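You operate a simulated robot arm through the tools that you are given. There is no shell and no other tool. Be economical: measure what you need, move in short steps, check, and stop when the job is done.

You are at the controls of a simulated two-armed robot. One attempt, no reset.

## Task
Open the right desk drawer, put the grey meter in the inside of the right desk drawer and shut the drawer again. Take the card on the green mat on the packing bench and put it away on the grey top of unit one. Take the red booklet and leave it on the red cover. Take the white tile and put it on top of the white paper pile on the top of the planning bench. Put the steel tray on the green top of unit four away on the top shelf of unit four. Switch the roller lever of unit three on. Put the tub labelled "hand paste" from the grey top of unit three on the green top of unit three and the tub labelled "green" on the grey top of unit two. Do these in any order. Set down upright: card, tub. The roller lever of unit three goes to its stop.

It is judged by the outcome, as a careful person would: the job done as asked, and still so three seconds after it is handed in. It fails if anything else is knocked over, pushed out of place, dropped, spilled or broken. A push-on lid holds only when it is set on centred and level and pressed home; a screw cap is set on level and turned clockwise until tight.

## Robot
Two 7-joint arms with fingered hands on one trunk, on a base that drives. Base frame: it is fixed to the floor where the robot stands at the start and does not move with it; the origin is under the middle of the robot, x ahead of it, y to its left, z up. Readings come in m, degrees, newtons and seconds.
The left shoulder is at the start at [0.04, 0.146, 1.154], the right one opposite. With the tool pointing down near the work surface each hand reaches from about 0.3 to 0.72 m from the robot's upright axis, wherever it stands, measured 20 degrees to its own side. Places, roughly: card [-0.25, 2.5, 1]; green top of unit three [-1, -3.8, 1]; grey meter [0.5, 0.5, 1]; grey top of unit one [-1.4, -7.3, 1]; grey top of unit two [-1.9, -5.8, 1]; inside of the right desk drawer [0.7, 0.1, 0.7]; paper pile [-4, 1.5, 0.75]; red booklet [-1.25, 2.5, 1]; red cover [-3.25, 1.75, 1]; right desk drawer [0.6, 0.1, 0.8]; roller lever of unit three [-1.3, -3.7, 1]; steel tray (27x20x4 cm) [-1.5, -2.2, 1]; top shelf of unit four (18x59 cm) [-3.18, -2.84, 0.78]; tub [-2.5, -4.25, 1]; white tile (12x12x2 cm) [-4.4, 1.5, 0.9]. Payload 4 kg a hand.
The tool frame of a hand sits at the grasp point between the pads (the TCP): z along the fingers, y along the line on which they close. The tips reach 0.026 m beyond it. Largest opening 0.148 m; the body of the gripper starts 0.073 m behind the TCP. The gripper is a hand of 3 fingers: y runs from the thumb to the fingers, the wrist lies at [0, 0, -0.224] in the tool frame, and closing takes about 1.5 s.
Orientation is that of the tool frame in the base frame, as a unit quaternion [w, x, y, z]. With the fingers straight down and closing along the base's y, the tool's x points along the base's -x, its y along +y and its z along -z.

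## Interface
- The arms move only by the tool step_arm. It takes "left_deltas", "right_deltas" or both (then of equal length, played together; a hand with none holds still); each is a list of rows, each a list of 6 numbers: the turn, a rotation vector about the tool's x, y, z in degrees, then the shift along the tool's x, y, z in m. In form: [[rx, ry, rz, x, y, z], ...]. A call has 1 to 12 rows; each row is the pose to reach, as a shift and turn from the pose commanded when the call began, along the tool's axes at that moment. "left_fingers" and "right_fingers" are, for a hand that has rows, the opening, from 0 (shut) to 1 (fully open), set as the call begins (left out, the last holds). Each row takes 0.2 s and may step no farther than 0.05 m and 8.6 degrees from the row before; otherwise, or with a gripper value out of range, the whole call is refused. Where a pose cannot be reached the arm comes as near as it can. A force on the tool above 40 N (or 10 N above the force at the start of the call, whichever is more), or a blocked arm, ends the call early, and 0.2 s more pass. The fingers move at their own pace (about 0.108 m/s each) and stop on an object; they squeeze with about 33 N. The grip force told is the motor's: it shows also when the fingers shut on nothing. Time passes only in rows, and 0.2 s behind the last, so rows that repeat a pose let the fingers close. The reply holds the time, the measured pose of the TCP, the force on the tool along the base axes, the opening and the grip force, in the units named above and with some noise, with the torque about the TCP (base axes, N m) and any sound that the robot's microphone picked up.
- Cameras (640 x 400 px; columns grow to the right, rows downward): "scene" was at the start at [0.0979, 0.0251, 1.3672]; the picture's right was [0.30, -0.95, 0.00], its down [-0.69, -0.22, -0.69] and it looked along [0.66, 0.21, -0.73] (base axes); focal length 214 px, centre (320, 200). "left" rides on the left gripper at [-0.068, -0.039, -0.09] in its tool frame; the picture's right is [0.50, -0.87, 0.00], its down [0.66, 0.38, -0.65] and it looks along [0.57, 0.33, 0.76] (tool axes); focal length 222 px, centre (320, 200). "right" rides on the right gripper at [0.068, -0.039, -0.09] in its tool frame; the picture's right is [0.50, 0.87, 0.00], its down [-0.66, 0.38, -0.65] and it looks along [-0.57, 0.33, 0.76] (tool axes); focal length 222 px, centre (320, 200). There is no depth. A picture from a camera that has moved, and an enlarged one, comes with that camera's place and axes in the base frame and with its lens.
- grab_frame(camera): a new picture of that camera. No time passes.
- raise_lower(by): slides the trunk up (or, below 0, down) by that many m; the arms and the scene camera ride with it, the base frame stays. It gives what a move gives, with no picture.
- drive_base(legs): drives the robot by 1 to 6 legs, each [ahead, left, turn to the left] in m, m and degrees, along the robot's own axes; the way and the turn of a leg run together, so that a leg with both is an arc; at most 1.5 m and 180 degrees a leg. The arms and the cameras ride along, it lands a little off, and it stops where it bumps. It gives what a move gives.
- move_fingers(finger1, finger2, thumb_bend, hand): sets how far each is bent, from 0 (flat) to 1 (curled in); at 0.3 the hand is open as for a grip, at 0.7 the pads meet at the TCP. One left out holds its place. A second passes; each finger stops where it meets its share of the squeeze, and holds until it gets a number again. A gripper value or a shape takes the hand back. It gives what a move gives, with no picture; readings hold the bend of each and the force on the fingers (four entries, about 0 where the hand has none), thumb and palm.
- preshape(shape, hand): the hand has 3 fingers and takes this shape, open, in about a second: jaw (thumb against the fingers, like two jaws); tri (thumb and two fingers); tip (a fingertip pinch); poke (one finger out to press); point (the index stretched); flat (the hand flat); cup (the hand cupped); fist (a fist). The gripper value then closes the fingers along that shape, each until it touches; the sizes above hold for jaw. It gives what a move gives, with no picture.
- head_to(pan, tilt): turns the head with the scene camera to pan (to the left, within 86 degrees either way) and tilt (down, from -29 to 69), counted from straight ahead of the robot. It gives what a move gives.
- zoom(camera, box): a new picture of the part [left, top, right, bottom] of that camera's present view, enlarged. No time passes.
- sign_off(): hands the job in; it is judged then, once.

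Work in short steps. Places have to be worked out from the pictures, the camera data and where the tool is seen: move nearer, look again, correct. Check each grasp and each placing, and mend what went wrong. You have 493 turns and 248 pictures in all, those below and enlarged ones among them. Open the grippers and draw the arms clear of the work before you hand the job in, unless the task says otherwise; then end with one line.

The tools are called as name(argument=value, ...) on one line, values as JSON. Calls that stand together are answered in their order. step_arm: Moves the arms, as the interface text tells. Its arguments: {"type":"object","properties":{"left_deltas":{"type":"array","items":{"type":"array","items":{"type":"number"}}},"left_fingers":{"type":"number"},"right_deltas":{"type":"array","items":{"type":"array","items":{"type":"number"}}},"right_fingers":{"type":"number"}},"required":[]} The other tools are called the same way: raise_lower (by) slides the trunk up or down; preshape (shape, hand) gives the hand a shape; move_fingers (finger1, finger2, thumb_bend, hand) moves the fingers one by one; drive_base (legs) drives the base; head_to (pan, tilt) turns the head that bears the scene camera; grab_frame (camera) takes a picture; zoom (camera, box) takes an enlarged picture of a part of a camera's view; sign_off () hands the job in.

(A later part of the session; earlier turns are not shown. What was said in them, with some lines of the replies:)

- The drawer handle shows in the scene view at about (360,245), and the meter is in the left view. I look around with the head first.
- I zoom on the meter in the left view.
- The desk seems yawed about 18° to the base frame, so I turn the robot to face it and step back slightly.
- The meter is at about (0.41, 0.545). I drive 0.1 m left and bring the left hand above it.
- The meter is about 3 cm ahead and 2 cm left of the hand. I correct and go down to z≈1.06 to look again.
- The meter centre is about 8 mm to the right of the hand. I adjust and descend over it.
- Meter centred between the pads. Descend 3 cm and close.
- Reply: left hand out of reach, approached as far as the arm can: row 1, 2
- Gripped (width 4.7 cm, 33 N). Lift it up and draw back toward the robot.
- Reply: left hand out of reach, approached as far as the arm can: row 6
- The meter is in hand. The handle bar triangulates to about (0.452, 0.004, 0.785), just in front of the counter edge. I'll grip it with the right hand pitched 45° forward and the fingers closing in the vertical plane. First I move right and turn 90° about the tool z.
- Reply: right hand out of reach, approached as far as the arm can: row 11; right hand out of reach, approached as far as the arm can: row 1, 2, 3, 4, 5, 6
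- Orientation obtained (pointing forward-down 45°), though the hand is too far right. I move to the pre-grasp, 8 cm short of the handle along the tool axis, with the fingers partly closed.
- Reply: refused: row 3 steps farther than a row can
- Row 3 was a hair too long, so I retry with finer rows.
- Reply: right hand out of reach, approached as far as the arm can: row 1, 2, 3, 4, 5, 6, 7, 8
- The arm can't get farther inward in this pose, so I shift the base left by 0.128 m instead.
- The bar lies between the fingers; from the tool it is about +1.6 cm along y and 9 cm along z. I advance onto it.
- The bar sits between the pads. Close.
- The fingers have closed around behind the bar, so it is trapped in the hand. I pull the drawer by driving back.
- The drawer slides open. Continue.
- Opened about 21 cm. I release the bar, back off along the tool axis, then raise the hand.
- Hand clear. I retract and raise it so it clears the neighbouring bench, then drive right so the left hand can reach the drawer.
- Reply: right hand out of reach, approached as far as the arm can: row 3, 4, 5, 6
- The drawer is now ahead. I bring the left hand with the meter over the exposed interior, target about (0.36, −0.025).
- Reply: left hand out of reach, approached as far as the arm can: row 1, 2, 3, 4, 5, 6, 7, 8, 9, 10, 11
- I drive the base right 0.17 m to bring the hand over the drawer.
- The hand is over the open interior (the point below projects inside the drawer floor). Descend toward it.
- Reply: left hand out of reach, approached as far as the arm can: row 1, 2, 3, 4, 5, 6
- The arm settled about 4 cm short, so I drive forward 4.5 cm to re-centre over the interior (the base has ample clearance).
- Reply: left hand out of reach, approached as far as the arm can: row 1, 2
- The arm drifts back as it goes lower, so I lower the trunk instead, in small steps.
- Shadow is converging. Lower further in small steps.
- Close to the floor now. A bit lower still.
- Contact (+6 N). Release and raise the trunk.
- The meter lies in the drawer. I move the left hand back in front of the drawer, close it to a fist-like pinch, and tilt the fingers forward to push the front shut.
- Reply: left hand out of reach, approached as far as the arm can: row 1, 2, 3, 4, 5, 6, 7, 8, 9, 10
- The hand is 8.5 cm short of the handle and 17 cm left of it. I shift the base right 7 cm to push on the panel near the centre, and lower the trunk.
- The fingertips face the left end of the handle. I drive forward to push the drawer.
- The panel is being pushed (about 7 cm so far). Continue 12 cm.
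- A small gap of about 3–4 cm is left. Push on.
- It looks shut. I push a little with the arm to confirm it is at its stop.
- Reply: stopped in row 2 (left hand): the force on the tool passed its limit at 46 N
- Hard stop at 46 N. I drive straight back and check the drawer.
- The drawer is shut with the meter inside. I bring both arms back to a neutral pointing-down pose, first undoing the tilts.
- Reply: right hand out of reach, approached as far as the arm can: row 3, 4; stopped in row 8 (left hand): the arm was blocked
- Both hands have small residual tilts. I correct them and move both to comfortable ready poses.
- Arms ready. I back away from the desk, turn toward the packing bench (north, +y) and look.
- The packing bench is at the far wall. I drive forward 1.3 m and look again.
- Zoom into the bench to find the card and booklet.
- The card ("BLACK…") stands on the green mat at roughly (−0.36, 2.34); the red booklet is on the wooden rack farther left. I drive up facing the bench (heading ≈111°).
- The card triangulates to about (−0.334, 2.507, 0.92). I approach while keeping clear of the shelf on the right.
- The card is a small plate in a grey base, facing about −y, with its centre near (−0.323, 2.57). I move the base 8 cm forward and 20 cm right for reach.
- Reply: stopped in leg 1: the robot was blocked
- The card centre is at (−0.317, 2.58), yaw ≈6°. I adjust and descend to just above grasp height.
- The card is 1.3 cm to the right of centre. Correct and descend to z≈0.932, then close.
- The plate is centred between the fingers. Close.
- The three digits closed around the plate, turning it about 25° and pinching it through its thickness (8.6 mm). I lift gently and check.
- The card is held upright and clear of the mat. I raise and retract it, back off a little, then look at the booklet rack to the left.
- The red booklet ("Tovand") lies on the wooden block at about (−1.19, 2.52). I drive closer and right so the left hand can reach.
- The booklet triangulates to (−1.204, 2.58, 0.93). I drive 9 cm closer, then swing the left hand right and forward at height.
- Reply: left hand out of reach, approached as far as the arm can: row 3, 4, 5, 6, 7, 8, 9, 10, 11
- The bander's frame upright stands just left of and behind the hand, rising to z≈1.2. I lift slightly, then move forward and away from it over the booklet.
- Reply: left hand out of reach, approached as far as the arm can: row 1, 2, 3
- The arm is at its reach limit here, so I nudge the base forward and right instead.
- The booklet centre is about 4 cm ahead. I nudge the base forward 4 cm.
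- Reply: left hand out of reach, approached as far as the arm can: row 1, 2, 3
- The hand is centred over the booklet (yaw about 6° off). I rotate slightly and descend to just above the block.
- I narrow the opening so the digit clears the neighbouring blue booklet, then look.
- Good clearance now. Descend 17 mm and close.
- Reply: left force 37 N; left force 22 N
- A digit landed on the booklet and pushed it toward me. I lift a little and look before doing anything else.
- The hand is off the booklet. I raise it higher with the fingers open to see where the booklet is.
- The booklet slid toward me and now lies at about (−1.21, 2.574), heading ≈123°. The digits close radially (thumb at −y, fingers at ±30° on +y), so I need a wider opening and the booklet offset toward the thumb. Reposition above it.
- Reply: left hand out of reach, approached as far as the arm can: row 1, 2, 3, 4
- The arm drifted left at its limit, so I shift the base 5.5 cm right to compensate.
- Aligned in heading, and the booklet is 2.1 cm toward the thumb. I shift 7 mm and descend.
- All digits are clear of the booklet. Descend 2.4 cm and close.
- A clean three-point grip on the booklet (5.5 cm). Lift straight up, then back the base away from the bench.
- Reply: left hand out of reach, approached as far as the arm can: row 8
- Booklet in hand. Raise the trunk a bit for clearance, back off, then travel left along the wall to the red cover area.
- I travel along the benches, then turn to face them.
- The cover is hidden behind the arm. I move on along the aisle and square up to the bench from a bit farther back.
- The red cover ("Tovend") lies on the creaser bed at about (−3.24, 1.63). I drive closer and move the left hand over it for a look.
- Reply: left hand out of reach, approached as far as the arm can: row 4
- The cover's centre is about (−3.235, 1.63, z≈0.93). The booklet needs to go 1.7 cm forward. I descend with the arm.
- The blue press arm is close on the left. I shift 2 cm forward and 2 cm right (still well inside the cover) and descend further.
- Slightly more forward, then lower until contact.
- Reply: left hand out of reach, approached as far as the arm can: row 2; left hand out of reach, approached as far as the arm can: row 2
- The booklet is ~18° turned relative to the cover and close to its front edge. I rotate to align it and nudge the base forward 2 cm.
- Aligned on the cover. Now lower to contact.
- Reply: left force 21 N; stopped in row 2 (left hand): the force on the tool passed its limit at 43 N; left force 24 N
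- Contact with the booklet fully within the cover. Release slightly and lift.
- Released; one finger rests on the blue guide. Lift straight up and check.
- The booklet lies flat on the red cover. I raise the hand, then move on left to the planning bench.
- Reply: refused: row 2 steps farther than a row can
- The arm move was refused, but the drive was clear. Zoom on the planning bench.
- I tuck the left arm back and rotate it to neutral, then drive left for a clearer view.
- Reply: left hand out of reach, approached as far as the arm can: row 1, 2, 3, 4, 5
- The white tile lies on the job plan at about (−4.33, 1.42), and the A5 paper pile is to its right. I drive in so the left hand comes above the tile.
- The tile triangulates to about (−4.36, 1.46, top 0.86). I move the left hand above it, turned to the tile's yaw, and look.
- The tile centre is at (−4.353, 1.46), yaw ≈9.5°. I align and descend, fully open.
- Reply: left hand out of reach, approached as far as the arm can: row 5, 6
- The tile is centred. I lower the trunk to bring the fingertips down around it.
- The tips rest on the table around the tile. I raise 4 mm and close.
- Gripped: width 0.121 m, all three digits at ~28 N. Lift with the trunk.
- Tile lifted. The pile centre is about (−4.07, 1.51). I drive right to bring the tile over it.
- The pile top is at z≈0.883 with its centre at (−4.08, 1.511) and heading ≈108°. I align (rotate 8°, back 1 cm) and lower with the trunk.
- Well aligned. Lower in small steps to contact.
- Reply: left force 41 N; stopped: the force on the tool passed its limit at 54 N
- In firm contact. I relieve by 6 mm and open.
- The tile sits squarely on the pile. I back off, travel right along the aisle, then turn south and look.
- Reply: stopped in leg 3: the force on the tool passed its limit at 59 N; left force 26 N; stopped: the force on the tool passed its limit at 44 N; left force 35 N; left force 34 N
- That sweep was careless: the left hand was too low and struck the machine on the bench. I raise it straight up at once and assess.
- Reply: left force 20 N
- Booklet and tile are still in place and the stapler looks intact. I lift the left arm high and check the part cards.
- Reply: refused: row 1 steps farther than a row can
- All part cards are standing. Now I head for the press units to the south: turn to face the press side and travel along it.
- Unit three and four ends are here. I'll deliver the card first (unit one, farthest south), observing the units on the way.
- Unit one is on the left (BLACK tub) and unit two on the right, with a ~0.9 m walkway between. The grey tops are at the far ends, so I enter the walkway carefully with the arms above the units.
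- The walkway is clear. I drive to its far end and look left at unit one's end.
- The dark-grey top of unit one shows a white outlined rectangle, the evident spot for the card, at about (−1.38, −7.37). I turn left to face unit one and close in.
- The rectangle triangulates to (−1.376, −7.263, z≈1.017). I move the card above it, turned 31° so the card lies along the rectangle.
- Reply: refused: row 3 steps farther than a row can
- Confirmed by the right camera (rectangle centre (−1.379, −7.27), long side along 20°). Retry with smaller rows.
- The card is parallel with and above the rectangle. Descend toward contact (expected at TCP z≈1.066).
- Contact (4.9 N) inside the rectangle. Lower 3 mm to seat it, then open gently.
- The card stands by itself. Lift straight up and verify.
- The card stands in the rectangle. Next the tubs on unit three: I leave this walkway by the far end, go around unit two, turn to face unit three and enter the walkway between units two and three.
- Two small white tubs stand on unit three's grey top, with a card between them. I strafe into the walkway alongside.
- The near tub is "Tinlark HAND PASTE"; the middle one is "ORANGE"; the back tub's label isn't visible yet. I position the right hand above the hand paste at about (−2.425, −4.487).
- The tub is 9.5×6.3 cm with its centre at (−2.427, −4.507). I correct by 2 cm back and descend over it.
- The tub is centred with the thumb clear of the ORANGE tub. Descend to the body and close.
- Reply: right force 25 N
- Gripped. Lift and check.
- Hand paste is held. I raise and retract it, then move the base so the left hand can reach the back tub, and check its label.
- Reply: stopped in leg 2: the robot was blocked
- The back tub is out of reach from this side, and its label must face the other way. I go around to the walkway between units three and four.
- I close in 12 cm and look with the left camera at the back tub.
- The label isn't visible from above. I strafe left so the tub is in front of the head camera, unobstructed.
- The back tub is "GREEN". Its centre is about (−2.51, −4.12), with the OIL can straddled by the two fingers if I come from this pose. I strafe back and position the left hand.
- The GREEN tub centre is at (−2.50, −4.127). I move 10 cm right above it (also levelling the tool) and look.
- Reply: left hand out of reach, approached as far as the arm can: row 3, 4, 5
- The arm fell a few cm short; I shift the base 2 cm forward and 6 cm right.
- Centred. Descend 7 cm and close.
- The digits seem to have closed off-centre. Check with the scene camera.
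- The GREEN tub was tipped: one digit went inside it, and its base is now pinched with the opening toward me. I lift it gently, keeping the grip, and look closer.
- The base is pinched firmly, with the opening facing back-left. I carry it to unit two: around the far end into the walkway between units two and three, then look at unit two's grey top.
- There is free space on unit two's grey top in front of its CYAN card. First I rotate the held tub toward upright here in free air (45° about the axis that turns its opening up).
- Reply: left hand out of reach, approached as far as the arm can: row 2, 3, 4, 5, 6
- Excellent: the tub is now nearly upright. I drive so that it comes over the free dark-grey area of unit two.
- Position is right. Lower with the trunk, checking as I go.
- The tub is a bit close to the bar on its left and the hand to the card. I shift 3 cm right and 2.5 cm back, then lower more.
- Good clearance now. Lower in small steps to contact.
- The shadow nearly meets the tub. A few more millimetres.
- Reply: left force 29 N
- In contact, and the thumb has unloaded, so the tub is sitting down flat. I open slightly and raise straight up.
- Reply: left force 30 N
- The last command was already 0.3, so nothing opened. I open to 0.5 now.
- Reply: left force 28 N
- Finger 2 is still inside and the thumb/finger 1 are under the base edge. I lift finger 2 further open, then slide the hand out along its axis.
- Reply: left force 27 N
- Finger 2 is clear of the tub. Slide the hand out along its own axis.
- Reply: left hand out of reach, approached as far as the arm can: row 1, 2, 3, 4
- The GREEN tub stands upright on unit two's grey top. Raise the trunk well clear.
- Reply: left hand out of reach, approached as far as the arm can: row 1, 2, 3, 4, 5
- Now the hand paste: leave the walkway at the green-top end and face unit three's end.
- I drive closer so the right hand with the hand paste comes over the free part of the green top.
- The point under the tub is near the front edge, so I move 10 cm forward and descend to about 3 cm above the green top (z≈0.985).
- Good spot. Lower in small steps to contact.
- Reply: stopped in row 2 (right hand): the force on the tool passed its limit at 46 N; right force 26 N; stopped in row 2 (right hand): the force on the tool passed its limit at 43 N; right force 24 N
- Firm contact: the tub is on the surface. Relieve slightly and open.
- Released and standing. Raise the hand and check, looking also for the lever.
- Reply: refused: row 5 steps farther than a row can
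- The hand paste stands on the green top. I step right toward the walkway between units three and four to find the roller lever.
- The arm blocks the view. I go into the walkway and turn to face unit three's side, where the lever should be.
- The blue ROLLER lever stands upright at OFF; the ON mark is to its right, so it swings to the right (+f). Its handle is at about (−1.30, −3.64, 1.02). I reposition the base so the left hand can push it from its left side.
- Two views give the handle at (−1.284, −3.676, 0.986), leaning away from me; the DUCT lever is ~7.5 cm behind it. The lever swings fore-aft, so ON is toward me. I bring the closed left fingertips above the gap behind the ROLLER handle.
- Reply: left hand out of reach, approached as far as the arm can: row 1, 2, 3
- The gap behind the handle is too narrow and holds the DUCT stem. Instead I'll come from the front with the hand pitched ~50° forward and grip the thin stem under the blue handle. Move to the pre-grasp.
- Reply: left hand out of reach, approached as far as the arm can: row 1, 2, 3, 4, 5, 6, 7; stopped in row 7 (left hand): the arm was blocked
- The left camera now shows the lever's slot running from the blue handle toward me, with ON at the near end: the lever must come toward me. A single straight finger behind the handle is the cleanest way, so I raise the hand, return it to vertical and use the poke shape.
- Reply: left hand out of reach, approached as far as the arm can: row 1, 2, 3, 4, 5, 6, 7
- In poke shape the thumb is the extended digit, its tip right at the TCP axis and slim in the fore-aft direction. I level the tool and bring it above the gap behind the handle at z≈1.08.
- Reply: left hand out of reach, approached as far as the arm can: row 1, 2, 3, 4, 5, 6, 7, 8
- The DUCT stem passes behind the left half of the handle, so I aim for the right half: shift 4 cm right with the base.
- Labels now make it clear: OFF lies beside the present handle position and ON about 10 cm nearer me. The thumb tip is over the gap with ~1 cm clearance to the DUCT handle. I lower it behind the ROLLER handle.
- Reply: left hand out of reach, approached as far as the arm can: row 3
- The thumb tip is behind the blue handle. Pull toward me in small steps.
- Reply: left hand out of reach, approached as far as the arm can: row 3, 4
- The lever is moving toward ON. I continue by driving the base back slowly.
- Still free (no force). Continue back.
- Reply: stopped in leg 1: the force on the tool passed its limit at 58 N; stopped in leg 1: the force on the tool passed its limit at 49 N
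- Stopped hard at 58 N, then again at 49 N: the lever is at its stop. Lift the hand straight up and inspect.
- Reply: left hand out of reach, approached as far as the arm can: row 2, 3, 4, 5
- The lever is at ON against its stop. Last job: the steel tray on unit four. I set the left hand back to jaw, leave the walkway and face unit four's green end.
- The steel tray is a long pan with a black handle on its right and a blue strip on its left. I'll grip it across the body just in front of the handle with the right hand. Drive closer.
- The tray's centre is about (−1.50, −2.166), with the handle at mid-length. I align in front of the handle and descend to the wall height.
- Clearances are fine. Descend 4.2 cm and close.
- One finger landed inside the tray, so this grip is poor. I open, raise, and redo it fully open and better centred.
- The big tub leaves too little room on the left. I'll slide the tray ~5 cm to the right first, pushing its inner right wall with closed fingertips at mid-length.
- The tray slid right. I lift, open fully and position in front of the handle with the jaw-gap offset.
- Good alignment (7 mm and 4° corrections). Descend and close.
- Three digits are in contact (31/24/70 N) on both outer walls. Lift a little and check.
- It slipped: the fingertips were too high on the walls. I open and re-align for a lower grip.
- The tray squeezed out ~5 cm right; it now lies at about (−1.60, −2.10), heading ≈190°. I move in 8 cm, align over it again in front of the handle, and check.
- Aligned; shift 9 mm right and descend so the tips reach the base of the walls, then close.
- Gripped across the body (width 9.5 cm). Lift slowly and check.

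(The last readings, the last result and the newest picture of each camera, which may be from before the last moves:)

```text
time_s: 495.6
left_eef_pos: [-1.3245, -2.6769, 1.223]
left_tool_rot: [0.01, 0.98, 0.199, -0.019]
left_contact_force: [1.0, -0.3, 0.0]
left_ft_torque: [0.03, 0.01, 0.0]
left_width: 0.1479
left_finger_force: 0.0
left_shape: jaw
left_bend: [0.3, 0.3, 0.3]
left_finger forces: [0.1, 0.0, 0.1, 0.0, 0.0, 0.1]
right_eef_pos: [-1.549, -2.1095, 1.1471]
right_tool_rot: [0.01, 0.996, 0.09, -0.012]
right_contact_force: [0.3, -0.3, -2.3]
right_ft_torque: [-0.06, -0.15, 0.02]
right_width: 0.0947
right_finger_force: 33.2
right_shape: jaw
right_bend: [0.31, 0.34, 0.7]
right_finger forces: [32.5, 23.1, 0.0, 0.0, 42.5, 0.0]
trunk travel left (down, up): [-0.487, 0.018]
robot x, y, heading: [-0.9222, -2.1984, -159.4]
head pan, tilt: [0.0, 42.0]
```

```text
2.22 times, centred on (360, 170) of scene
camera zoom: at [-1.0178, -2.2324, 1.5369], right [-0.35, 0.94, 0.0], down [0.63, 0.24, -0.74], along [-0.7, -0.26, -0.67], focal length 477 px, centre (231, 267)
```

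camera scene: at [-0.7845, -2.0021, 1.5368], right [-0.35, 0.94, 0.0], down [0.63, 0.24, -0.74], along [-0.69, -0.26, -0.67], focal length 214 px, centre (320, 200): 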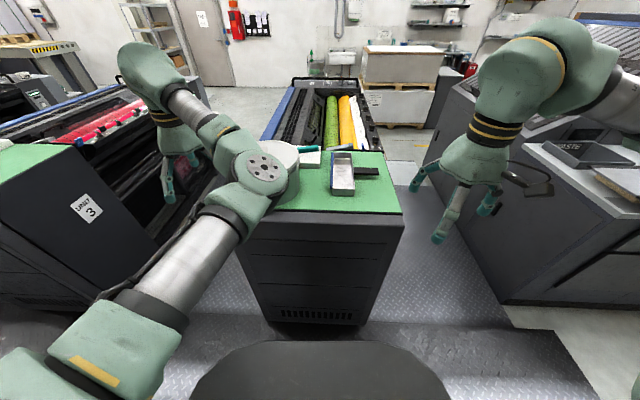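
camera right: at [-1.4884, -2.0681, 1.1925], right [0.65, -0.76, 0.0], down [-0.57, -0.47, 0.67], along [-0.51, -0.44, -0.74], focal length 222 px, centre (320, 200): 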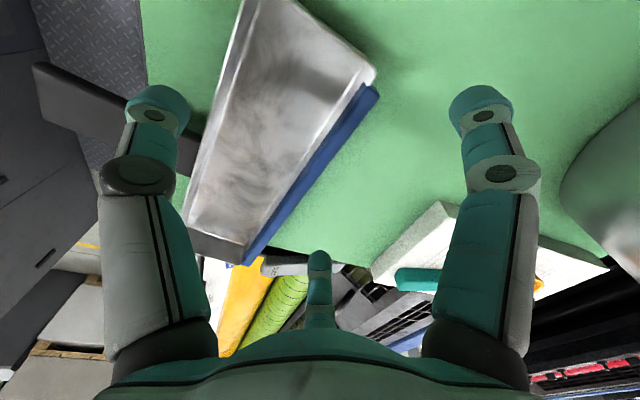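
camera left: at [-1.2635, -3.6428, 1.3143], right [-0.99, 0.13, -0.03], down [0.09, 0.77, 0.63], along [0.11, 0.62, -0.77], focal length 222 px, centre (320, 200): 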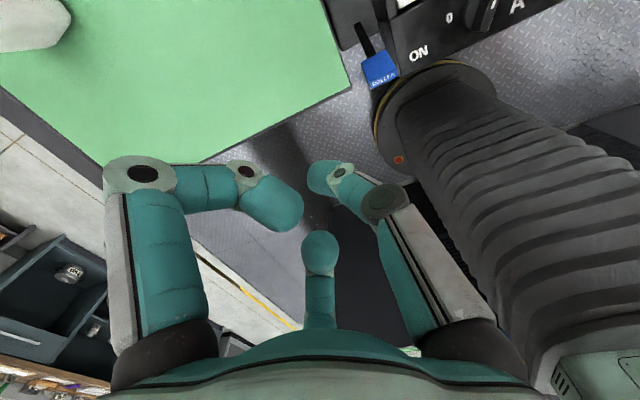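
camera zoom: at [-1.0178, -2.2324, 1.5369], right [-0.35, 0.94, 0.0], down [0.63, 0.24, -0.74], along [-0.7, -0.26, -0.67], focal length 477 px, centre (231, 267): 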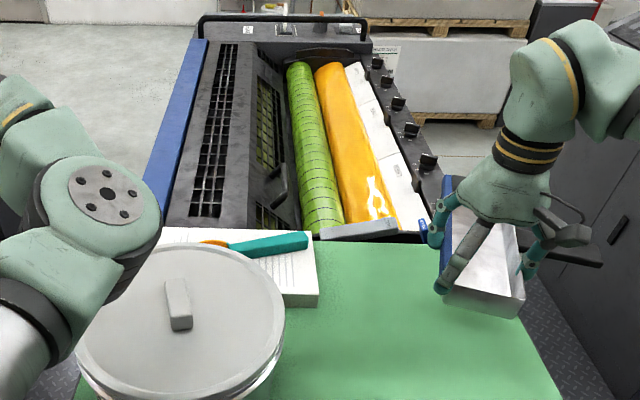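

The tray is held level and weighs little. I raise it, then carry it through the walkway between units three and four to the far end of unit four.

step_arm(right_deltas=[[0, 0, 0, 0.02, 0, -0.04], [0, 0, 0, 0.04, 0, -0.08], [0, 0, 0, 0.07, 0, -0.11], [0, 0, 0, 0.1, 0, -0.12]])

drive_base(legs=[[-0.35, 0, 0], [0, 0.53, 0], [1.3, 0, 0], [1.3, 0, 0], [1.05, 0, 0], [0, 0, 180]])

head_to(pan=15, tilt=42)

grab_frame(camera="scene")

```text
time_s: 496.6
left_eef_pos: [-1.3256, -2.6758, 1.2236]
left_tool_rot: [0.01, 0.98, 0.199, -0.018]
left_contact_force: [0.9, -0.1, 0.0]
left_ft_torque: [0.0, 0.02, -0.03]
left_width: 0.1479
left_finger_force: 0.1
left_shape: jaw
left_bend: [0.3, 0.3, 0.3]
left_finger forces: [0.0, 0.1, 0.1, 0.0, 0.0, 0.0]
right_eef_pos: [-1.4467, -2.0874, 1.2648]
right_tool_rot: [0.01, 0.996, 0.089, -0.012]
right_contact_force: [-0.1, 0.3, -2.5]
right_ft_torque: [-0.03, -0.15, 0.01]
right_width: 0.0946
right_finger_force: 32.8
right_shape: jaw
right_bend: [0.31, 0.34, 0.7]
right_finger forces: [32.8, 23.0, 0.0, 0.0, 42.3, 0.0]
trunk travel left (down, up): [-0.487, 0.018]
robot x, y, heading: [-0.9247, -2.1973, -159.2]
head pan, tilt: [0.0, 42.0]
```

```text
time_s: 526.0
left_eef_pos: [-3.3754, -3.3651, 1.2231]
left_tool_rot: [0.018, -0.187, 0.982, 0.01]
left_contact_force: [-0.3, 0.6, -0.5]
left_ft_torque: [0.01, -0.01, 0.01]
left_width: 0.1479
left_finger_force: 0.0
left_shape: jaw
left_bend: [0.3, 0.3, 0.3]
left_finger forces: [0.0, 0.0, 0.1, 0.0, 0.1, 0.1]
right_eef_pos: [-3.2667, -3.9549, 1.2644]
right_tool_rot: [0.011, -0.078, 0.997, 0.01]
right_contact_force: [0.5, 0.3, -1.9]
right_ft_torque: [0.02, 0.21, 0.0]
right_width: 0.0935
right_finger_force: 33.4
right_shape: jaw
right_bend: [0.32, 0.34, 0.7]
right_finger forces: [29.3, 22.9, 0.0, 0.1, 42.2, 0.0]
trunk travel left (down, up): [-0.487, 0.018]
robot x, y, heading: [-3.788, -3.834, 19.3]
head pan, tilt: [0.0, 42.0]
```

```text
time_s: 526.8
left_eef_pos: [-3.3764, -3.3655, 1.2239]
left_tool_rot: [0.018, -0.188, 0.982, 0.01]
left_contact_force: [0.0, 0.3, -0.8]
left_ft_torque: [-0.01, -0.02, -0.03]
left_width: 0.148
left_finger_force: 0.1
left_shape: jaw
left_bend: [0.3, 0.3, 0.3]
left_finger forces: [0.0, 0.1, 0.0, 0.1, 0.0, 0.0]
right_eef_pos: [-3.2676, -3.9543, 1.263]
right_tool_rot: [0.011, -0.078, 0.997, 0.01]
right_contact_force: [-0.4, 0.3, -1.8]
right_ft_torque: [0.03, 0.19, 0.0]
right_width: 0.0935
right_finger_force: 33.1
right_shape: jaw
right_bend: [0.32, 0.34, 0.7]
right_finger forces: [29.3, 22.8, 0.0, 0.0, 42.2, 0.0]
trunk travel left (down, up): [-0.487, 0.018]
robot x, y, heading: [-3.7903, -3.8347, 19.4]
head pan, tilt: [15.0, 42.0]
```

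```text
22 pictures are left
camera scene: at [-3.7005, -3.7813, 1.5368], right [0.57, -0.82, 0.0], down [-0.55, -0.38, -0.74], along [0.61, 0.42, -0.67], focal length 214 px, centre (320, 200)
```

scene: 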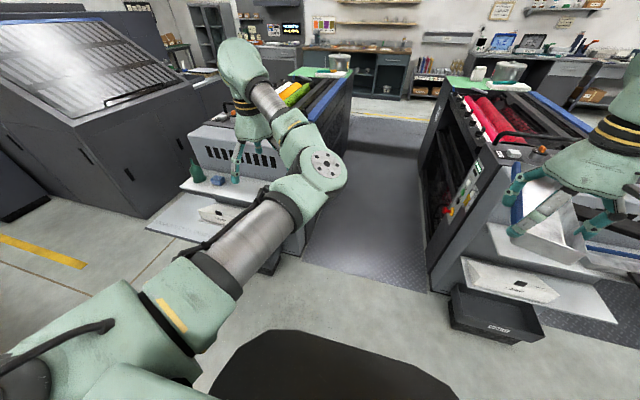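

zoom(camera="scene", box=[140, 110, 340, 260])

```text
2.67 times, centred on (240, 185) of scene
camera zoom: at [-3.7005, -3.7813, 1.5368], right [0.57, -0.82, 0.0], down [-0.55, -0.38, -0.74], along [0.61, 0.42, -0.67], focal length 572 px, centre (533, 240)
```

zoom: 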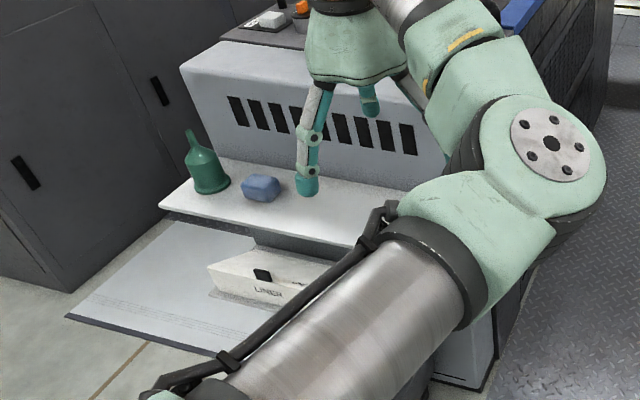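

The top shelf (front edge f≈4.09) has the oil bottle and a blue block at its left and free space on the right. I rotate the tray 78° so it lies along the shelf with its handle outward, tuck the left hand, then drive into position.

step_arm(right_deltas=[[0, 0, 8, 0, 0, 0], [0, 0, 16, 0, 0, 0], [0, 0, 24, 0, 0, 0], [0, 0, 32, 0, 0, 0], [0, 0, 40, 0, 0, 0], [0, 0, 48, 0, 0, 0], [0, 0, 56, 0, 0, 0], [0, 0, 64, 0, 0, 0], [0, 0, 72, 0, 0, 0], [0, 0, 76.5, 0, 0, 0]], left_deltas=[[0, 0, 0, 0.02, 0, 0], [0, 0, 0, 0.04, 0, 0], [0, 0, 0, 0.06, 0, 0], [0, 0, 0, 0.08, 0, 0], [0, 0, 0, 0.1, 0, 0], [0, 0, 0, 0.12, 0, 0], [0, 0, 0, 0.14, 0, 0], [0, 0, 0, 0.14, 0, 0], [0, 0, 0, 0.14, 0, 0], [0, 0, 0, 0.14, 0, 0]])

drive_base(legs=[[0, 0, 1.8], [0, 0.87, 0], [0.2, 0, 0]])

head_to(pan=-15, tilt=45)

grab_frame(camera="scene")

```text
time_s: 529.0
left_eef_pos: [-3.5167, -3.3789, 1.22]
left_tool_rot: [0.018, -0.188, 0.982, 0.01]
left_contact_force: [0.4, -0.6, 0.0]
left_ft_torque: [-0.02, 0.0, 0.02]
left_width: 0.1478
left_finger_force: 0.1
left_shape: jaw
left_bend: [0.3, 0.3, 0.3]
left_finger forces: [0.0, 0.0, 0.0, 0.0, 0.1, 0.1]
left hand out of reach, approached as far as the arm can: row 2, 3, 4, 5, 6, 7, 8, 9, 10
right_eef_pos: [-3.268, -3.9557, 1.2637]
right_tool_rot: [0.002, 0.557, 0.83, 0.014]
right_contact_force: [0.3, 0.2, -1.4]
right_ft_torque: [0.2, 0.0, -0.01]
right_width: 0.093
right_finger_force: 33.5
right_shape: jaw
right_bend: [0.32, 0.34, 0.7]
right_finger forces: [31.7, 23.0, 0.1, 0.0, 42.3, 0.0]
trunk travel left (down, up): [-0.487, 0.018]
robot x, y, heading: [-3.7927, -3.837, 19.5]
head pan, tilt: [15.0, 42.0]
```

```text
time_s: 535.2
left_eef_pos: [-3.6609, -2.4795, 1.222]
left_tool_rot: [0.021, -0.196, 0.98, 0.01]
left_contact_force: [0.1, -0.9, 0.6]
left_ft_torque: [0.02, -0.01, 0.0]
left_width: 0.148
left_finger_force: 0.0
left_shape: jaw
left_bend: [0.3, 0.3, 0.3]
left_finger forces: [0.1, 0.0, 0.1, 0.1, 0.0, 0.1]
right_eef_pos: [-3.4016, -3.049, 1.2652]
right_tool_rot: [0.004, 0.548, 0.837, 0.017]
right_contact_force: [0.0, -0.5, -1.2]
right_ft_torque: [0.21, -0.04, 0.0]
right_width: 0.0934
right_finger_force: 32.9
right_shape: jaw
right_bend: [0.32, 0.34, 0.7]
right_finger forces: [31.8, 22.9, 0.1, 0.1, 42.4, 0.0]
trunk travel left (down, up): [-0.487, 0.018]
robot x, y, heading: [-3.9204, -2.9411, 20.5]
head pan, tilt: [15.0, 42.0]
```

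```text
time_s: 536.2
left_eef_pos: [-3.6567, -2.4781, 1.2202]
left_tool_rot: [0.019, -0.198, 0.98, 0.011]
left_contact_force: [-0.1, 0.2, -0.1]
left_ft_torque: [0.01, -0.01, 0.03]
left_width: 0.1477
left_finger_force: 0.1
left_shape: jaw
left_bend: [0.3, 0.3, 0.3]
left_finger forces: [0.0, 0.0, 0.0, 0.1, 0.1, 0.0]
right_eef_pos: [-3.3961, -3.0483, 1.262]
right_tool_rot: [0.001, 0.548, 0.837, 0.015]
right_contact_force: [0.0, 0.0, -2.1]
right_ft_torque: [0.13, 0.0, -0.02]
right_width: 0.0935
right_finger_force: 33.2
right_shape: jaw
right_bend: [0.32, 0.34, 0.7]
right_finger forces: [31.8, 22.9, 0.0, 0.0, 42.3, 0.1]
trunk travel left (down, up): [-0.487, 0.018]
robot x, y, heading: [-3.9237, -2.9418, 20.4]
head pan, tilt: [-15.0, 45.0]
```

```text
20 pictures are left
camera scene: at [-3.8198, -2.9241, 1.5324], right [0.1, -1.0, 0.0], down [-0.7, -0.07, -0.71], along [0.7, 0.07, -0.71], focal length 214 px, centre (320, 200)
```

scene: 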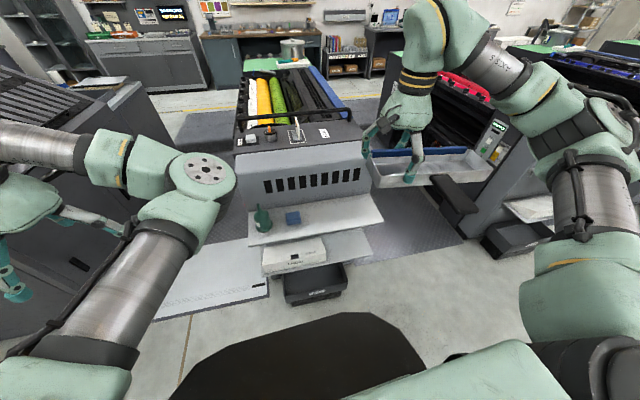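

Shelf edges confirmed (f 3.93–4.09). I drive in, then shift the tray over the free right part of the shelf.

drive_base(legs=[[0.18, 0.055, 0]])

step_arm(right_deltas=[[0, 0, 1.2, 0, 0.03, 0], [0, 0, 2.4, 0, 0.06, 0], [0, 0, 2.4, 0, 0.075, 0]])

grab_frame(camera="right")

```text
time_s: 537.7
left_eef_pos: [-3.5142, -2.3677, 1.2213]
left_tool_rot: [0.02, -0.198, 0.98, 0.011]
left_contact_force: [-0.8, -0.7, -0.5]
left_ft_torque: [0.01, -0.04, 0.02]
left_width: 0.1475
left_finger_force: 0.0
left_shape: jaw
left_bend: [0.3, 0.3, 0.3]
left_finger forces: [0.0, 0.1, 0.0, 0.0, 0.0, 0.0]
right_eef_pos: [-3.2532, -2.9383, 1.2654]
right_tool_rot: [0.003, 0.548, 0.837, 0.016]
right_contact_force: [-0.3, 0.2, -1.7]
right_ft_torque: [0.18, -0.03, 0.03]
right_width: 0.093
right_finger_force: 32.9
right_shape: jaw
right_bend: [0.32, 0.34, 0.7]
right_finger forces: [31.8, 23.0, 0.0, 0.0, 42.4, 0.0]
trunk travel left (down, up): [-0.487, 0.018]
robot x, y, heading: [-3.7768, -2.8268, 20.7]
head pan, tilt: [-15.0, 45.0]
```

```text
time_s: 538.5
left_eef_pos: [-3.5102, -2.3642, 1.2206]
left_tool_rot: [0.018, -0.198, 0.98, 0.01]
left_contact_force: [-0.1, 0.0, 0.5]
left_ft_torque: [0.0, 0.01, -0.02]
left_width: 0.1478
left_finger_force: 0.1
left_shape: jaw
left_bend: [0.3, 0.3, 0.3]
left_finger forces: [0.0, 0.1, 0.0, 0.1, 0.1, 0.0]
right_eef_pos: [-3.1793, -2.9049, 1.2651]
right_tool_rot: [0.002, 0.564, 0.825, 0.015]
right_contact_force: [0.0, 0.3, -2.5]
right_ft_torque: [0.16, -0.01, 0.02]
right_width: 0.0931
right_finger_force: 32.6
right_shape: jaw
right_bend: [0.32, 0.35, 0.7]
right_finger forces: [32.3, 23.0, 0.0, 0.1, 42.4, 0.0]
trunk travel left (down, up): [-0.487, 0.018]
robot x, y, heading: [-3.7736, -2.8272, 20.6]
head pan, tilt: [-15.0, 45.0]
```

```text
19 pictures are left
camera right: at [-3.2414, -2.8582, 1.3544], right [0.63, 0.78, 0.03], down [0.58, -0.49, 0.65], along [0.52, -0.39, -0.76], focal length 222 px, centre (320, 200)
```

right: 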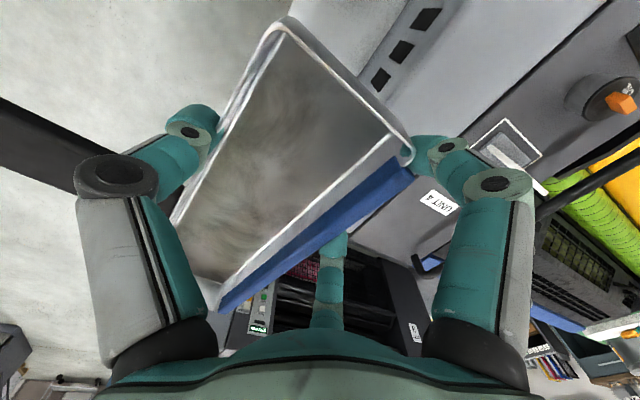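

In position (f=4.015, l=1.556). Lower with the arm first.

step_arm(right_deltas=[[0, 0, 0, 0, 0, 0.045], [0, 0, 0, 0, 0, 0.09], [0, 0, 0, 0, 0, 0.135], [0, 0, 0, 0, 0, 0.18], [0, 0, 0, 0, 0, 0.22], [0, 0, 0, 0, 0, 0.25]])

grab_frame(camera="scene")

```text
time_s: 539.9
left_eef_pos: [-3.5098, -2.3665, 1.2192]
left_tool_rot: [0.019, -0.198, 0.98, 0.011]
left_contact_force: [-0.1, 0.1, 0.7]
left_ft_torque: [-0.01, 0.06, 0.03]
left_width: 0.1479
left_finger_force: 0.1
left_shape: jaw
left_bend: [0.3, 0.3, 0.3]
left_finger forces: [0.0, 0.1, 0.0, 0.1, 0.0, 0.1]
right_eef_pos: [-3.1778, -2.8988, 1.0158]
right_tool_rot: [0.002, 0.566, 0.825, 0.015]
right_contact_force: [-0.9, -0.9, -2.0]
right_ft_torque: [0.16, -0.03, 0.01]
right_width: 0.0928
right_finger_force: 33.3
right_shape: jaw
right_bend: [0.32, 0.35, 0.7]
right_finger forces: [33.2, 23.1, 0.0, 0.0, 42.4, 0.0]
trunk travel left (down, up): [-0.487, 0.018]
robot x, y, heading: [-3.7731, -2.828, 20.6]
head pan, tilt: [-15.0, 45.0]
```

```text
18 pictures are left
camera scene: at [-3.6729, -2.8117, 1.5324], right [0.1, -1.0, 0.0], down [-0.7, -0.07, -0.71], along [0.7, 0.07, -0.71], focal length 214 px, centre (320, 200)
```

scene: 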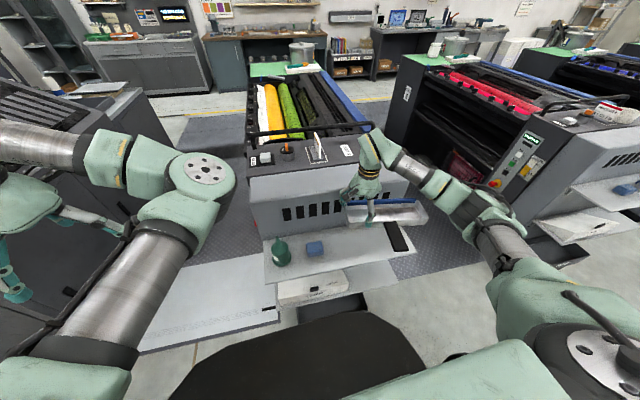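

Now lower the trunk to bring the tray just above the shelf.

raise_lower(by=-0.165)

grab_frame(camera="right")

zoom(camera="scene", box=[240, 100, 440, 260])

```text
time_s: 541.8
left_eef_pos: [-3.5104, -2.3645, 1.0554]
left_tool_rot: [0.018, -0.198, 0.98, 0.01]
left_contact_force: [-0.2, -0.6, 0.2]
left_ft_torque: [0.02, -0.02, 0.03]
left_width: 0.1477
left_finger_force: 0.0
left_shape: jaw
left_bend: [0.3, 0.3, 0.3]
left_finger forces: [0.0, 0.1, 0.0, 0.0, 0.0, 0.0]
right_eef_pos: [-3.1774, -2.8976, 0.851]
right_tool_rot: [0.001, 0.565, 0.825, 0.015]
right_contact_force: [-0.4, 0.6, -2.5]
right_ft_torque: [0.21, 0.0, 0.01]
right_width: 0.093
right_finger_force: 33.2
right_shape: jaw
right_bend: [0.32, 0.35, 0.7]
right_finger forces: [33.3, 23.0, 0.1, 0.0, 42.5, 0.0]
trunk travel left (down, up): [-0.322, 0.183]
robot x, y, heading: [-3.7757, -2.8305, 20.7]
head pan, tilt: [-15.0, 45.0]
```

```text
17 pictures are left
camera right: at [-3.239, -2.8514, 0.94], right [0.63, 0.78, 0.03], down [0.58, -0.49, 0.65], along [0.52, -0.39, -0.76], focal length 222 px, centre (320, 200)
```

right: 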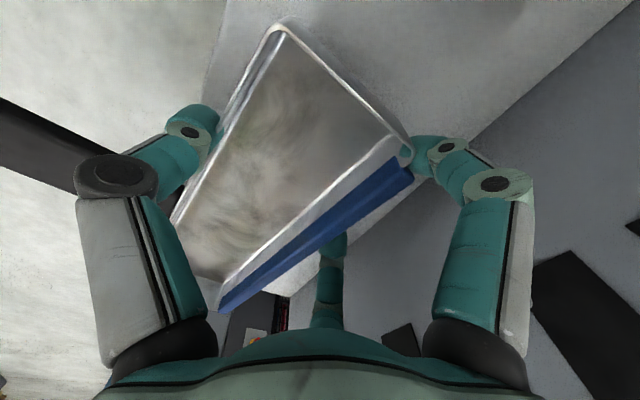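

```text
2.50 times, centred on (340, 180) of scene
camera zoom: at [-3.6734, -2.8117, 1.3666], right [0.1, -1.0, 0.0], down [-0.7, -0.07, -0.71], along [0.7, 0.07, -0.71], focal length 536 px, centre (270, 250)
```

zoom: 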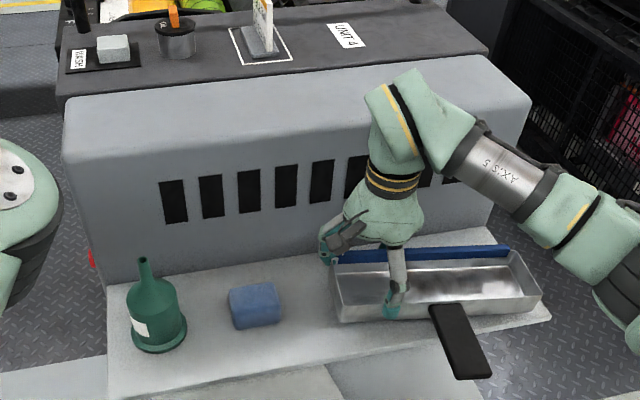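

The tray is just above the shelf. I shift 2.5 cm left and 1 cm in for margin, then lower to contact.

drive_base(legs=[[0.01, 0.025, 0]])

raise_lower(by=-0.025)

raise_lower(by=-0.008)

zoom(camera="scene", box=[240, 80, 440, 240])

```text
time_s: 542.6
left_eef_pos: [-3.5109, -2.3419, 1.0569]
left_tool_rot: [0.018, -0.197, 0.98, 0.012]
left_contact_force: [0.2, -0.7, -0.2]
left_ft_torque: [0.02, 0.0, 0.01]
left_width: 0.1481
left_finger_force: 0.0
left_shape: jaw
left_bend: [0.3, 0.3, 0.3]
left_finger forces: [0.0, 0.0, 0.0, 0.0, 0.0, 0.0]
right_eef_pos: [-3.1765, -2.8754, 0.85]
right_tool_rot: [0.001, 0.565, 0.825, 0.015]
right_contact_force: [-0.3, -0.3, -1.8]
right_ft_torque: [0.2, -0.03, 0.03]
right_width: 0.093
right_finger_force: 32.9
right_shape: jaw
right_bend: [0.32, 0.35, 0.7]
right_finger forces: [33.4, 22.8, 0.0, 0.0, 42.3, 0.1]
trunk travel left (down, up): [-0.322, 0.183]
robot x, y, heading: [-3.7735, -2.7987, 20.8]
head pan, tilt: [-15.0, 45.0]
```

```text
time_s: 543.3
left_eef_pos: [-3.5102, -2.3389, 1.03]
left_tool_rot: [0.019, -0.197, 0.98, 0.01]
left_contact_force: [-0.6, 0.9, 0.2]
left_ft_torque: [0.03, 0.06, 0.01]
left_width: 0.1482
left_finger_force: 0.0
left_shape: jaw
left_bend: [0.3, 0.3, 0.3]
left_finger forces: [0.0, 0.0, 0.0, 0.1, 0.0, 0.0]
right_eef_pos: [-3.1769, -2.8738, 0.8264]
right_tool_rot: [0.005, 0.566, 0.824, 0.014]
right_contact_force: [0.0, -0.5, 2.0]
right_ft_torque: [-0.66, 0.01, 0.08]
right_width: 0.0917
right_finger_force: 33.5
right_shape: jaw
right_bend: [0.33, 0.34, 0.7]
right_finger forces: [34.8, 24.0, 0.0, 0.0, 43.1, 0.1]
trunk travel left (down, up): [-0.297, 0.208]
robot x, y, heading: [-3.7758, -2.801, 20.9]
head pan, tilt: [-15.0, 45.0]
```

```text
time_s: 543.9
left_eef_pos: [-3.5114, -2.3393, 1.0224]
left_tool_rot: [0.019, -0.196, 0.98, 0.01]
left_contact_force: [0.6, 0.6, -0.4]
left_ft_torque: [-0.02, 0.02, -0.04]
left_width: 0.1478
left_finger_force: 0.1
left_shape: jaw
left_bend: [0.3, 0.3, 0.3]
left_finger forces: [0.0, 0.0, 0.0, 0.0, 0.0, 0.0]
right_eef_pos: [-3.176, -2.8724, 0.8222]
right_tool_rot: [0.005, 0.566, 0.824, 0.019]
right_contact_force: [5.1, -1.6, 35.2]
right_ft_torque: [-1.11, 1.38, 0.18]
right_width: 0.0908
right_finger_force: 32.9
right_shape: jaw
right_bend: [0.33, 0.34, 0.7]
right_finger forces: [35.0, 24.5, 0.0, 0.0, 40.7, 0.1]
trunk travel left (down, up): [-0.289, 0.216]
robot x, y, heading: [-3.7736, -2.7982, 20.7]
head pan, tilt: [-15.0, 45.0]
```

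```text
2.50 times, centred on (340, 160) of scene
camera zoom: at [-3.6758, -2.7853, 1.3344], right [0.1, -1.0, 0.0], down [-0.7, -0.07, -0.71], along [0.71, 0.07, -0.71], focal length 536 px, centre (270, 300)
```

zoom: 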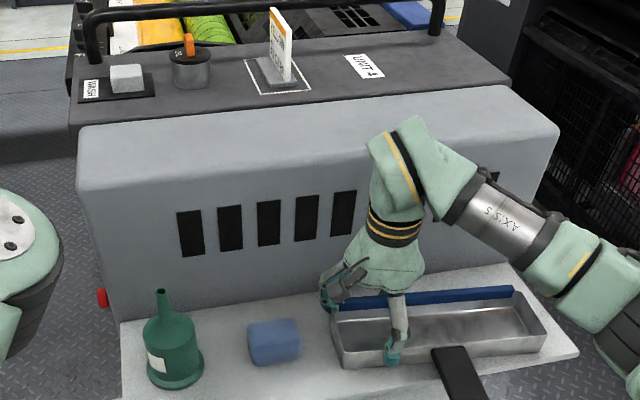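

The tray rests on the shelf (35 N). I relieve slightly, open moderately and raise.

raise_lower(by=0.005)

step_arm(right_deltas=[[0, 0, 0, 0, 0, 0], [0, 0, 0, 0, 0, 0], [0, 0, 0, 0, 0, 0]], right_fingers=0.8)

zoom(camera="scene", box=[240, 80, 440, 240])

```text
time_s: 544.4
left_eef_pos: [-3.5124, -2.34, 1.027]
left_tool_rot: [0.02, -0.197, 0.98, 0.01]
left_contact_force: [0.6, 0.0, -0.2]
left_ft_torque: [0.01, 0.01, 0.02]
left_width: 0.1481
left_finger_force: 0.1
left_shape: jaw
left_bend: [0.3, 0.3, 0.3]
left_finger forces: [0.0, 0.0, 0.0, 0.0, 0.1, 0.1]
right_eef_pos: [-3.1768, -2.8723, 0.8237]
right_tool_rot: [0.003, 0.565, 0.825, 0.015]
right_contact_force: [6.5, -0.6, 17.2]
right_ft_torque: [-0.75, 0.62, 0.19]
right_width: 0.0907
right_finger_force: 32.9
right_shape: jaw
right_bend: [0.33, 0.34, 0.7]
right_finger forces: [36.1, 25.6, 0.0, 0.0, 39.6, 0.0]
trunk travel left (down, up): [-0.294, 0.211]
robot x, y, heading: [-3.7769, -2.8014, 20.5]
head pan, tilt: [-15.0, 45.0]
```

```text
time_s: 545.2
left_eef_pos: [-3.5106, -2.3395, 1.0269]
left_tool_rot: [0.019, -0.196, 0.98, 0.011]
left_contact_force: [-0.1, 0.2, -1.0]
left_ft_torque: [0.01, 0.03, -0.02]
left_width: 0.1478
left_finger_force: 0.0
left_shape: jaw
left_bend: [0.3, 0.3, 0.3]
left_finger forces: [0.1, 0.0, 0.0, 0.1, 0.0, 0.1]
right_eef_pos: [-3.177, -2.8721, 0.8206]
right_tool_rot: [0.002, 0.566, 0.824, 0.013]
right_contact_force: [-0.8, 0.0, -0.8]
right_ft_torque: [0.02, 0.0, 0.02]
right_width: 0.1181
right_finger_force: 0.0
right_shape: jaw
right_bend: [0.26, 0.25, 0.48]
right_finger forces: [0.1, 0.2, 0.0, 0.1, 0.5, 0.1]
trunk travel left (down, up): [-0.294, 0.211]
robot x, y, heading: [-3.7738, -2.7992, 20.6]
head pan, tilt: [-15.0, 45.0]
```

```text
2.50 times, centred on (340, 160) of scene
camera zoom: at [-3.6733, -2.7854, 1.3389], right [0.1, -1.0, 0.0], down [-0.7, -0.07, -0.71], along [0.7, 0.07, -0.71], focal length 536 px, centre (270, 300)
```

zoom: 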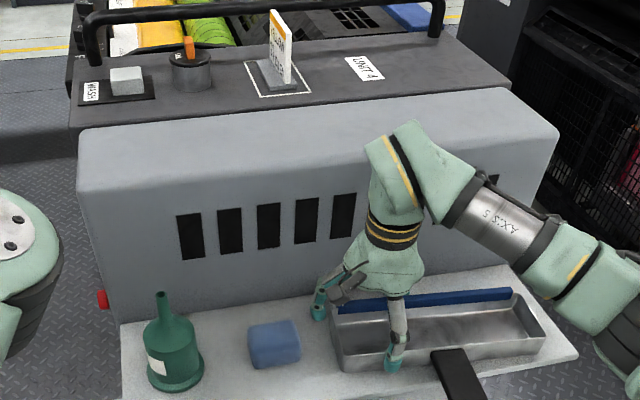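

Released. Raise straight up and verify.

raise_lower(by=0.2)

grab_frame(camera="right")

```text
time_s: 547.4
left_eef_pos: [-3.51, -2.3402, 1.2275]
left_tool_rot: [0.018, -0.197, 0.98, 0.01]
left_contact_force: [0.4, -0.2, -0.4]
left_ft_torque: [-0.01, 0.02, -0.04]
left_width: 0.1481
left_finger_force: 0.1
left_shape: jaw
left_bend: [0.3, 0.3, 0.3]
left_finger forces: [0.1, 0.1, 0.1, 0.0, 0.0, 0.0]
right_eef_pos: [-3.1769, -2.8725, 1.0229]
right_tool_rot: [0.002, 0.566, 0.825, 0.014]
right_contact_force: [0.6, 0.0, 1.2]
right_ft_torque: [-0.04, 0.02, -0.07]
right_width: 0.1183
right_finger_force: 0.2
right_shape: jaw
right_bend: [0.26, 0.25, 0.48]
right_finger forces: [0.0, 0.0, 0.0, 0.1, 0.0, 0.0]
trunk travel left (down, up): [-0.494, 0.011]
robot x, y, heading: [-3.7735, -2.803, 20.7]
head pan, tilt: [-15.0, 45.0]
```

```text
13 pictures are left
camera right: at [-3.2385, -2.8259, 1.1126], right [0.63, 0.78, 0.03], down [0.58, -0.49, 0.66], along [0.52, -0.39, -0.75], focal length 222 px, centre (320, 200)
```

right: 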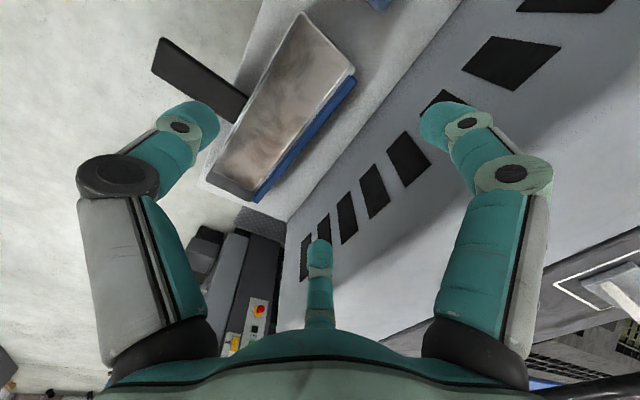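

The tray sits on the top shelf with its handle outward. I back away with open hands and take a last look toward units two and three.

drive_base(legs=[[-0.35, 0, 0]])

step_arm(right_deltas=[[0, 0, 0, 0, -0.03, -0.03], [0, 0, 0, 0, -0.06, -0.06], [0, 0, 0, 0, -0.08, -0.1]], right_fingers=1)

head_to(pan=-72, tilt=15)

grab_frame(camera="scene")

```text
time_s: 549.6
left_eef_pos: [-3.8312, -2.4605, 1.2254]
left_tool_rot: [0.018, -0.198, 0.98, 0.01]
left_contact_force: [-0.4, -0.1, -0.4]
left_ft_torque: [0.01, 0.03, -0.01]
left_width: 0.1478
left_finger_force: 0.0
left_shape: jaw
left_bend: [0.3, 0.3, 0.3]
left_finger forces: [0.1, 0.0, 0.1, 0.0, 0.1, 0.0]
right_eef_pos: [-3.4969, -2.9926, 1.0213]
right_tool_rot: [0.001, 0.565, 0.825, 0.013]
right_contact_force: [0.8, 0.3, -1.3]
right_ft_torque: [-0.01, 0.0, 0.0]
right_width: 0.1182
right_finger_force: 0.0
right_shape: jaw
right_bend: [0.26, 0.25, 0.48]
right_finger forces: [0.0, 0.0, 0.0, 0.1, 0.0, 0.0]
trunk travel left (down, up): [-0.494, 0.011]
robot x, y, heading: [-4.0977, -2.9227, 20.6]
head pan, tilt: [-15.0, 45.0]
```

```text
time_s: 550.5
left_eef_pos: [-3.8353, -2.4607, 1.2279]
left_tool_rot: [0.019, -0.198, 0.98, 0.01]
left_contact_force: [0.2, 0.4, 0.0]
left_ft_torque: [0.0, 0.02, 0.0]
left_width: 0.148
left_finger_force: 0.1
left_shape: jaw
left_bend: [0.3, 0.3, 0.3]
left_finger forces: [0.0, 0.0, 0.0, 0.0, 0.1, 0.0]
right_eef_pos: [-3.5776, -3.0253, 1.1211]
right_tool_rot: [0.002, 0.564, 0.825, 0.015]
right_contact_force: [-0.2, 0.2, -1.2]
right_ft_torque: [0.03, -0.01, -0.01]
right_width: 0.1479
right_finger_force: 0.1
right_shape: jaw
right_bend: [0.3, 0.3, 0.3]
right_finger forces: [0.0, 0.0, 0.0, 0.0, 0.0, 0.1]
trunk travel left (down, up): [-0.494, 0.011]
robot x, y, heading: [-4.0978, -2.9239, 20.7]
head pan, tilt: [-15.0, 45.0]
```

```text
time_s: 551.7
left_eef_pos: [-3.833, -2.4605, 1.2257]
left_tool_rot: [0.019, -0.197, 0.98, 0.01]
left_contact_force: [1.1, -0.7, 0.4]
left_ft_torque: [-0.01, 0.02, -0.03]
left_width: 0.1479
left_finger_force: 0.0
left_shape: jaw
left_bend: [0.3, 0.3, 0.3]
left_finger forces: [0.0, 0.0, 0.0, 0.0, 0.0, 0.0]
right_eef_pos: [-3.5767, -3.0249, 1.1199]
right_tool_rot: [0.003, 0.565, 0.825, 0.015]
right_contact_force: [0.2, 1.1, 0.1]
right_ft_torque: [0.0, 0.02, -0.02]
right_width: 0.1479
right_finger_force: 0.0
right_shape: jaw
right_bend: [0.3, 0.3, 0.3]
right_finger forces: [0.1, 0.0, 0.1, 0.0, 0.0, 0.1]
trunk travel left (down, up): [-0.494, 0.011]
robot x, y, heading: [-4.0953, -2.9234, 20.9]
head pan, tilt: [-72.0, 15.0]
```

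```text
12 pictures are left
camera scene: at [-4.0187, -2.9881, 1.586], right [-0.78, -0.63, 0.0], down [-0.16, 0.2, -0.97], along [0.6, -0.75, -0.26], focal length 214 px, centre (320, 200)
```

scene: 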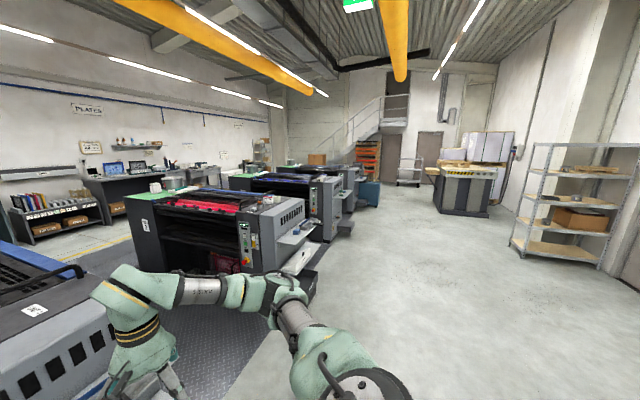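

zoom(camera="scene", box=[130, 155, 380, 275])

zoom(camera="scene", box=[230, 160, 350, 230])

```text
2.56 times, centred on (255, 215) of scene
camera zoom: at [-4.0187, -2.9881, 1.586], right [-0.78, -0.63, 0.0], down [-0.16, 0.2, -0.97], along [0.6, -0.75, -0.26], focal length 549 px, centre (486, 162)
```

zoom: 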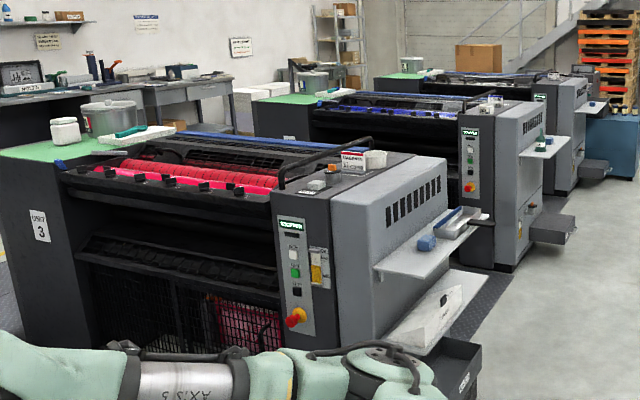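

```text
5.33 times, centred on (290, 195) of scene
camera zoom: at [-4.0187, -2.9881, 1.586], right [-0.78, -0.63, 0.0], down [-0.16, 0.2, -0.97], along [0.6, -0.75, -0.26], focal length 1144 px, centre (480, 227)
```

zoom: 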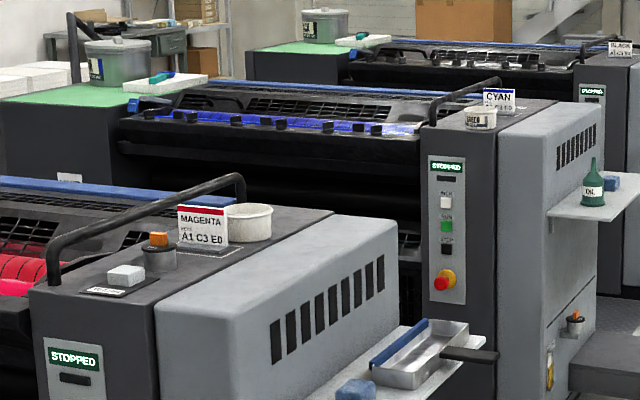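

GREEN stands upright on unit two, hand paste stands on unit three's green top, and the cards are in place. Both grippers are open and clear, so I hand in.

sign_off()

```text
The job is handed in.
```

All the jobs are done and handed in: meter shut in the right desk drawer, card on unit one, booklet on the red cover, tile on the paper pile, tray on unit four's top shelf, roller lever at ON against its stop, and both tubs placed. Twice along the way the left hand hit something: it struck the stapler on the bench hard, with no damage visible in later pictures, and it tipped the GREEN tub, which now stands upright on unit two.
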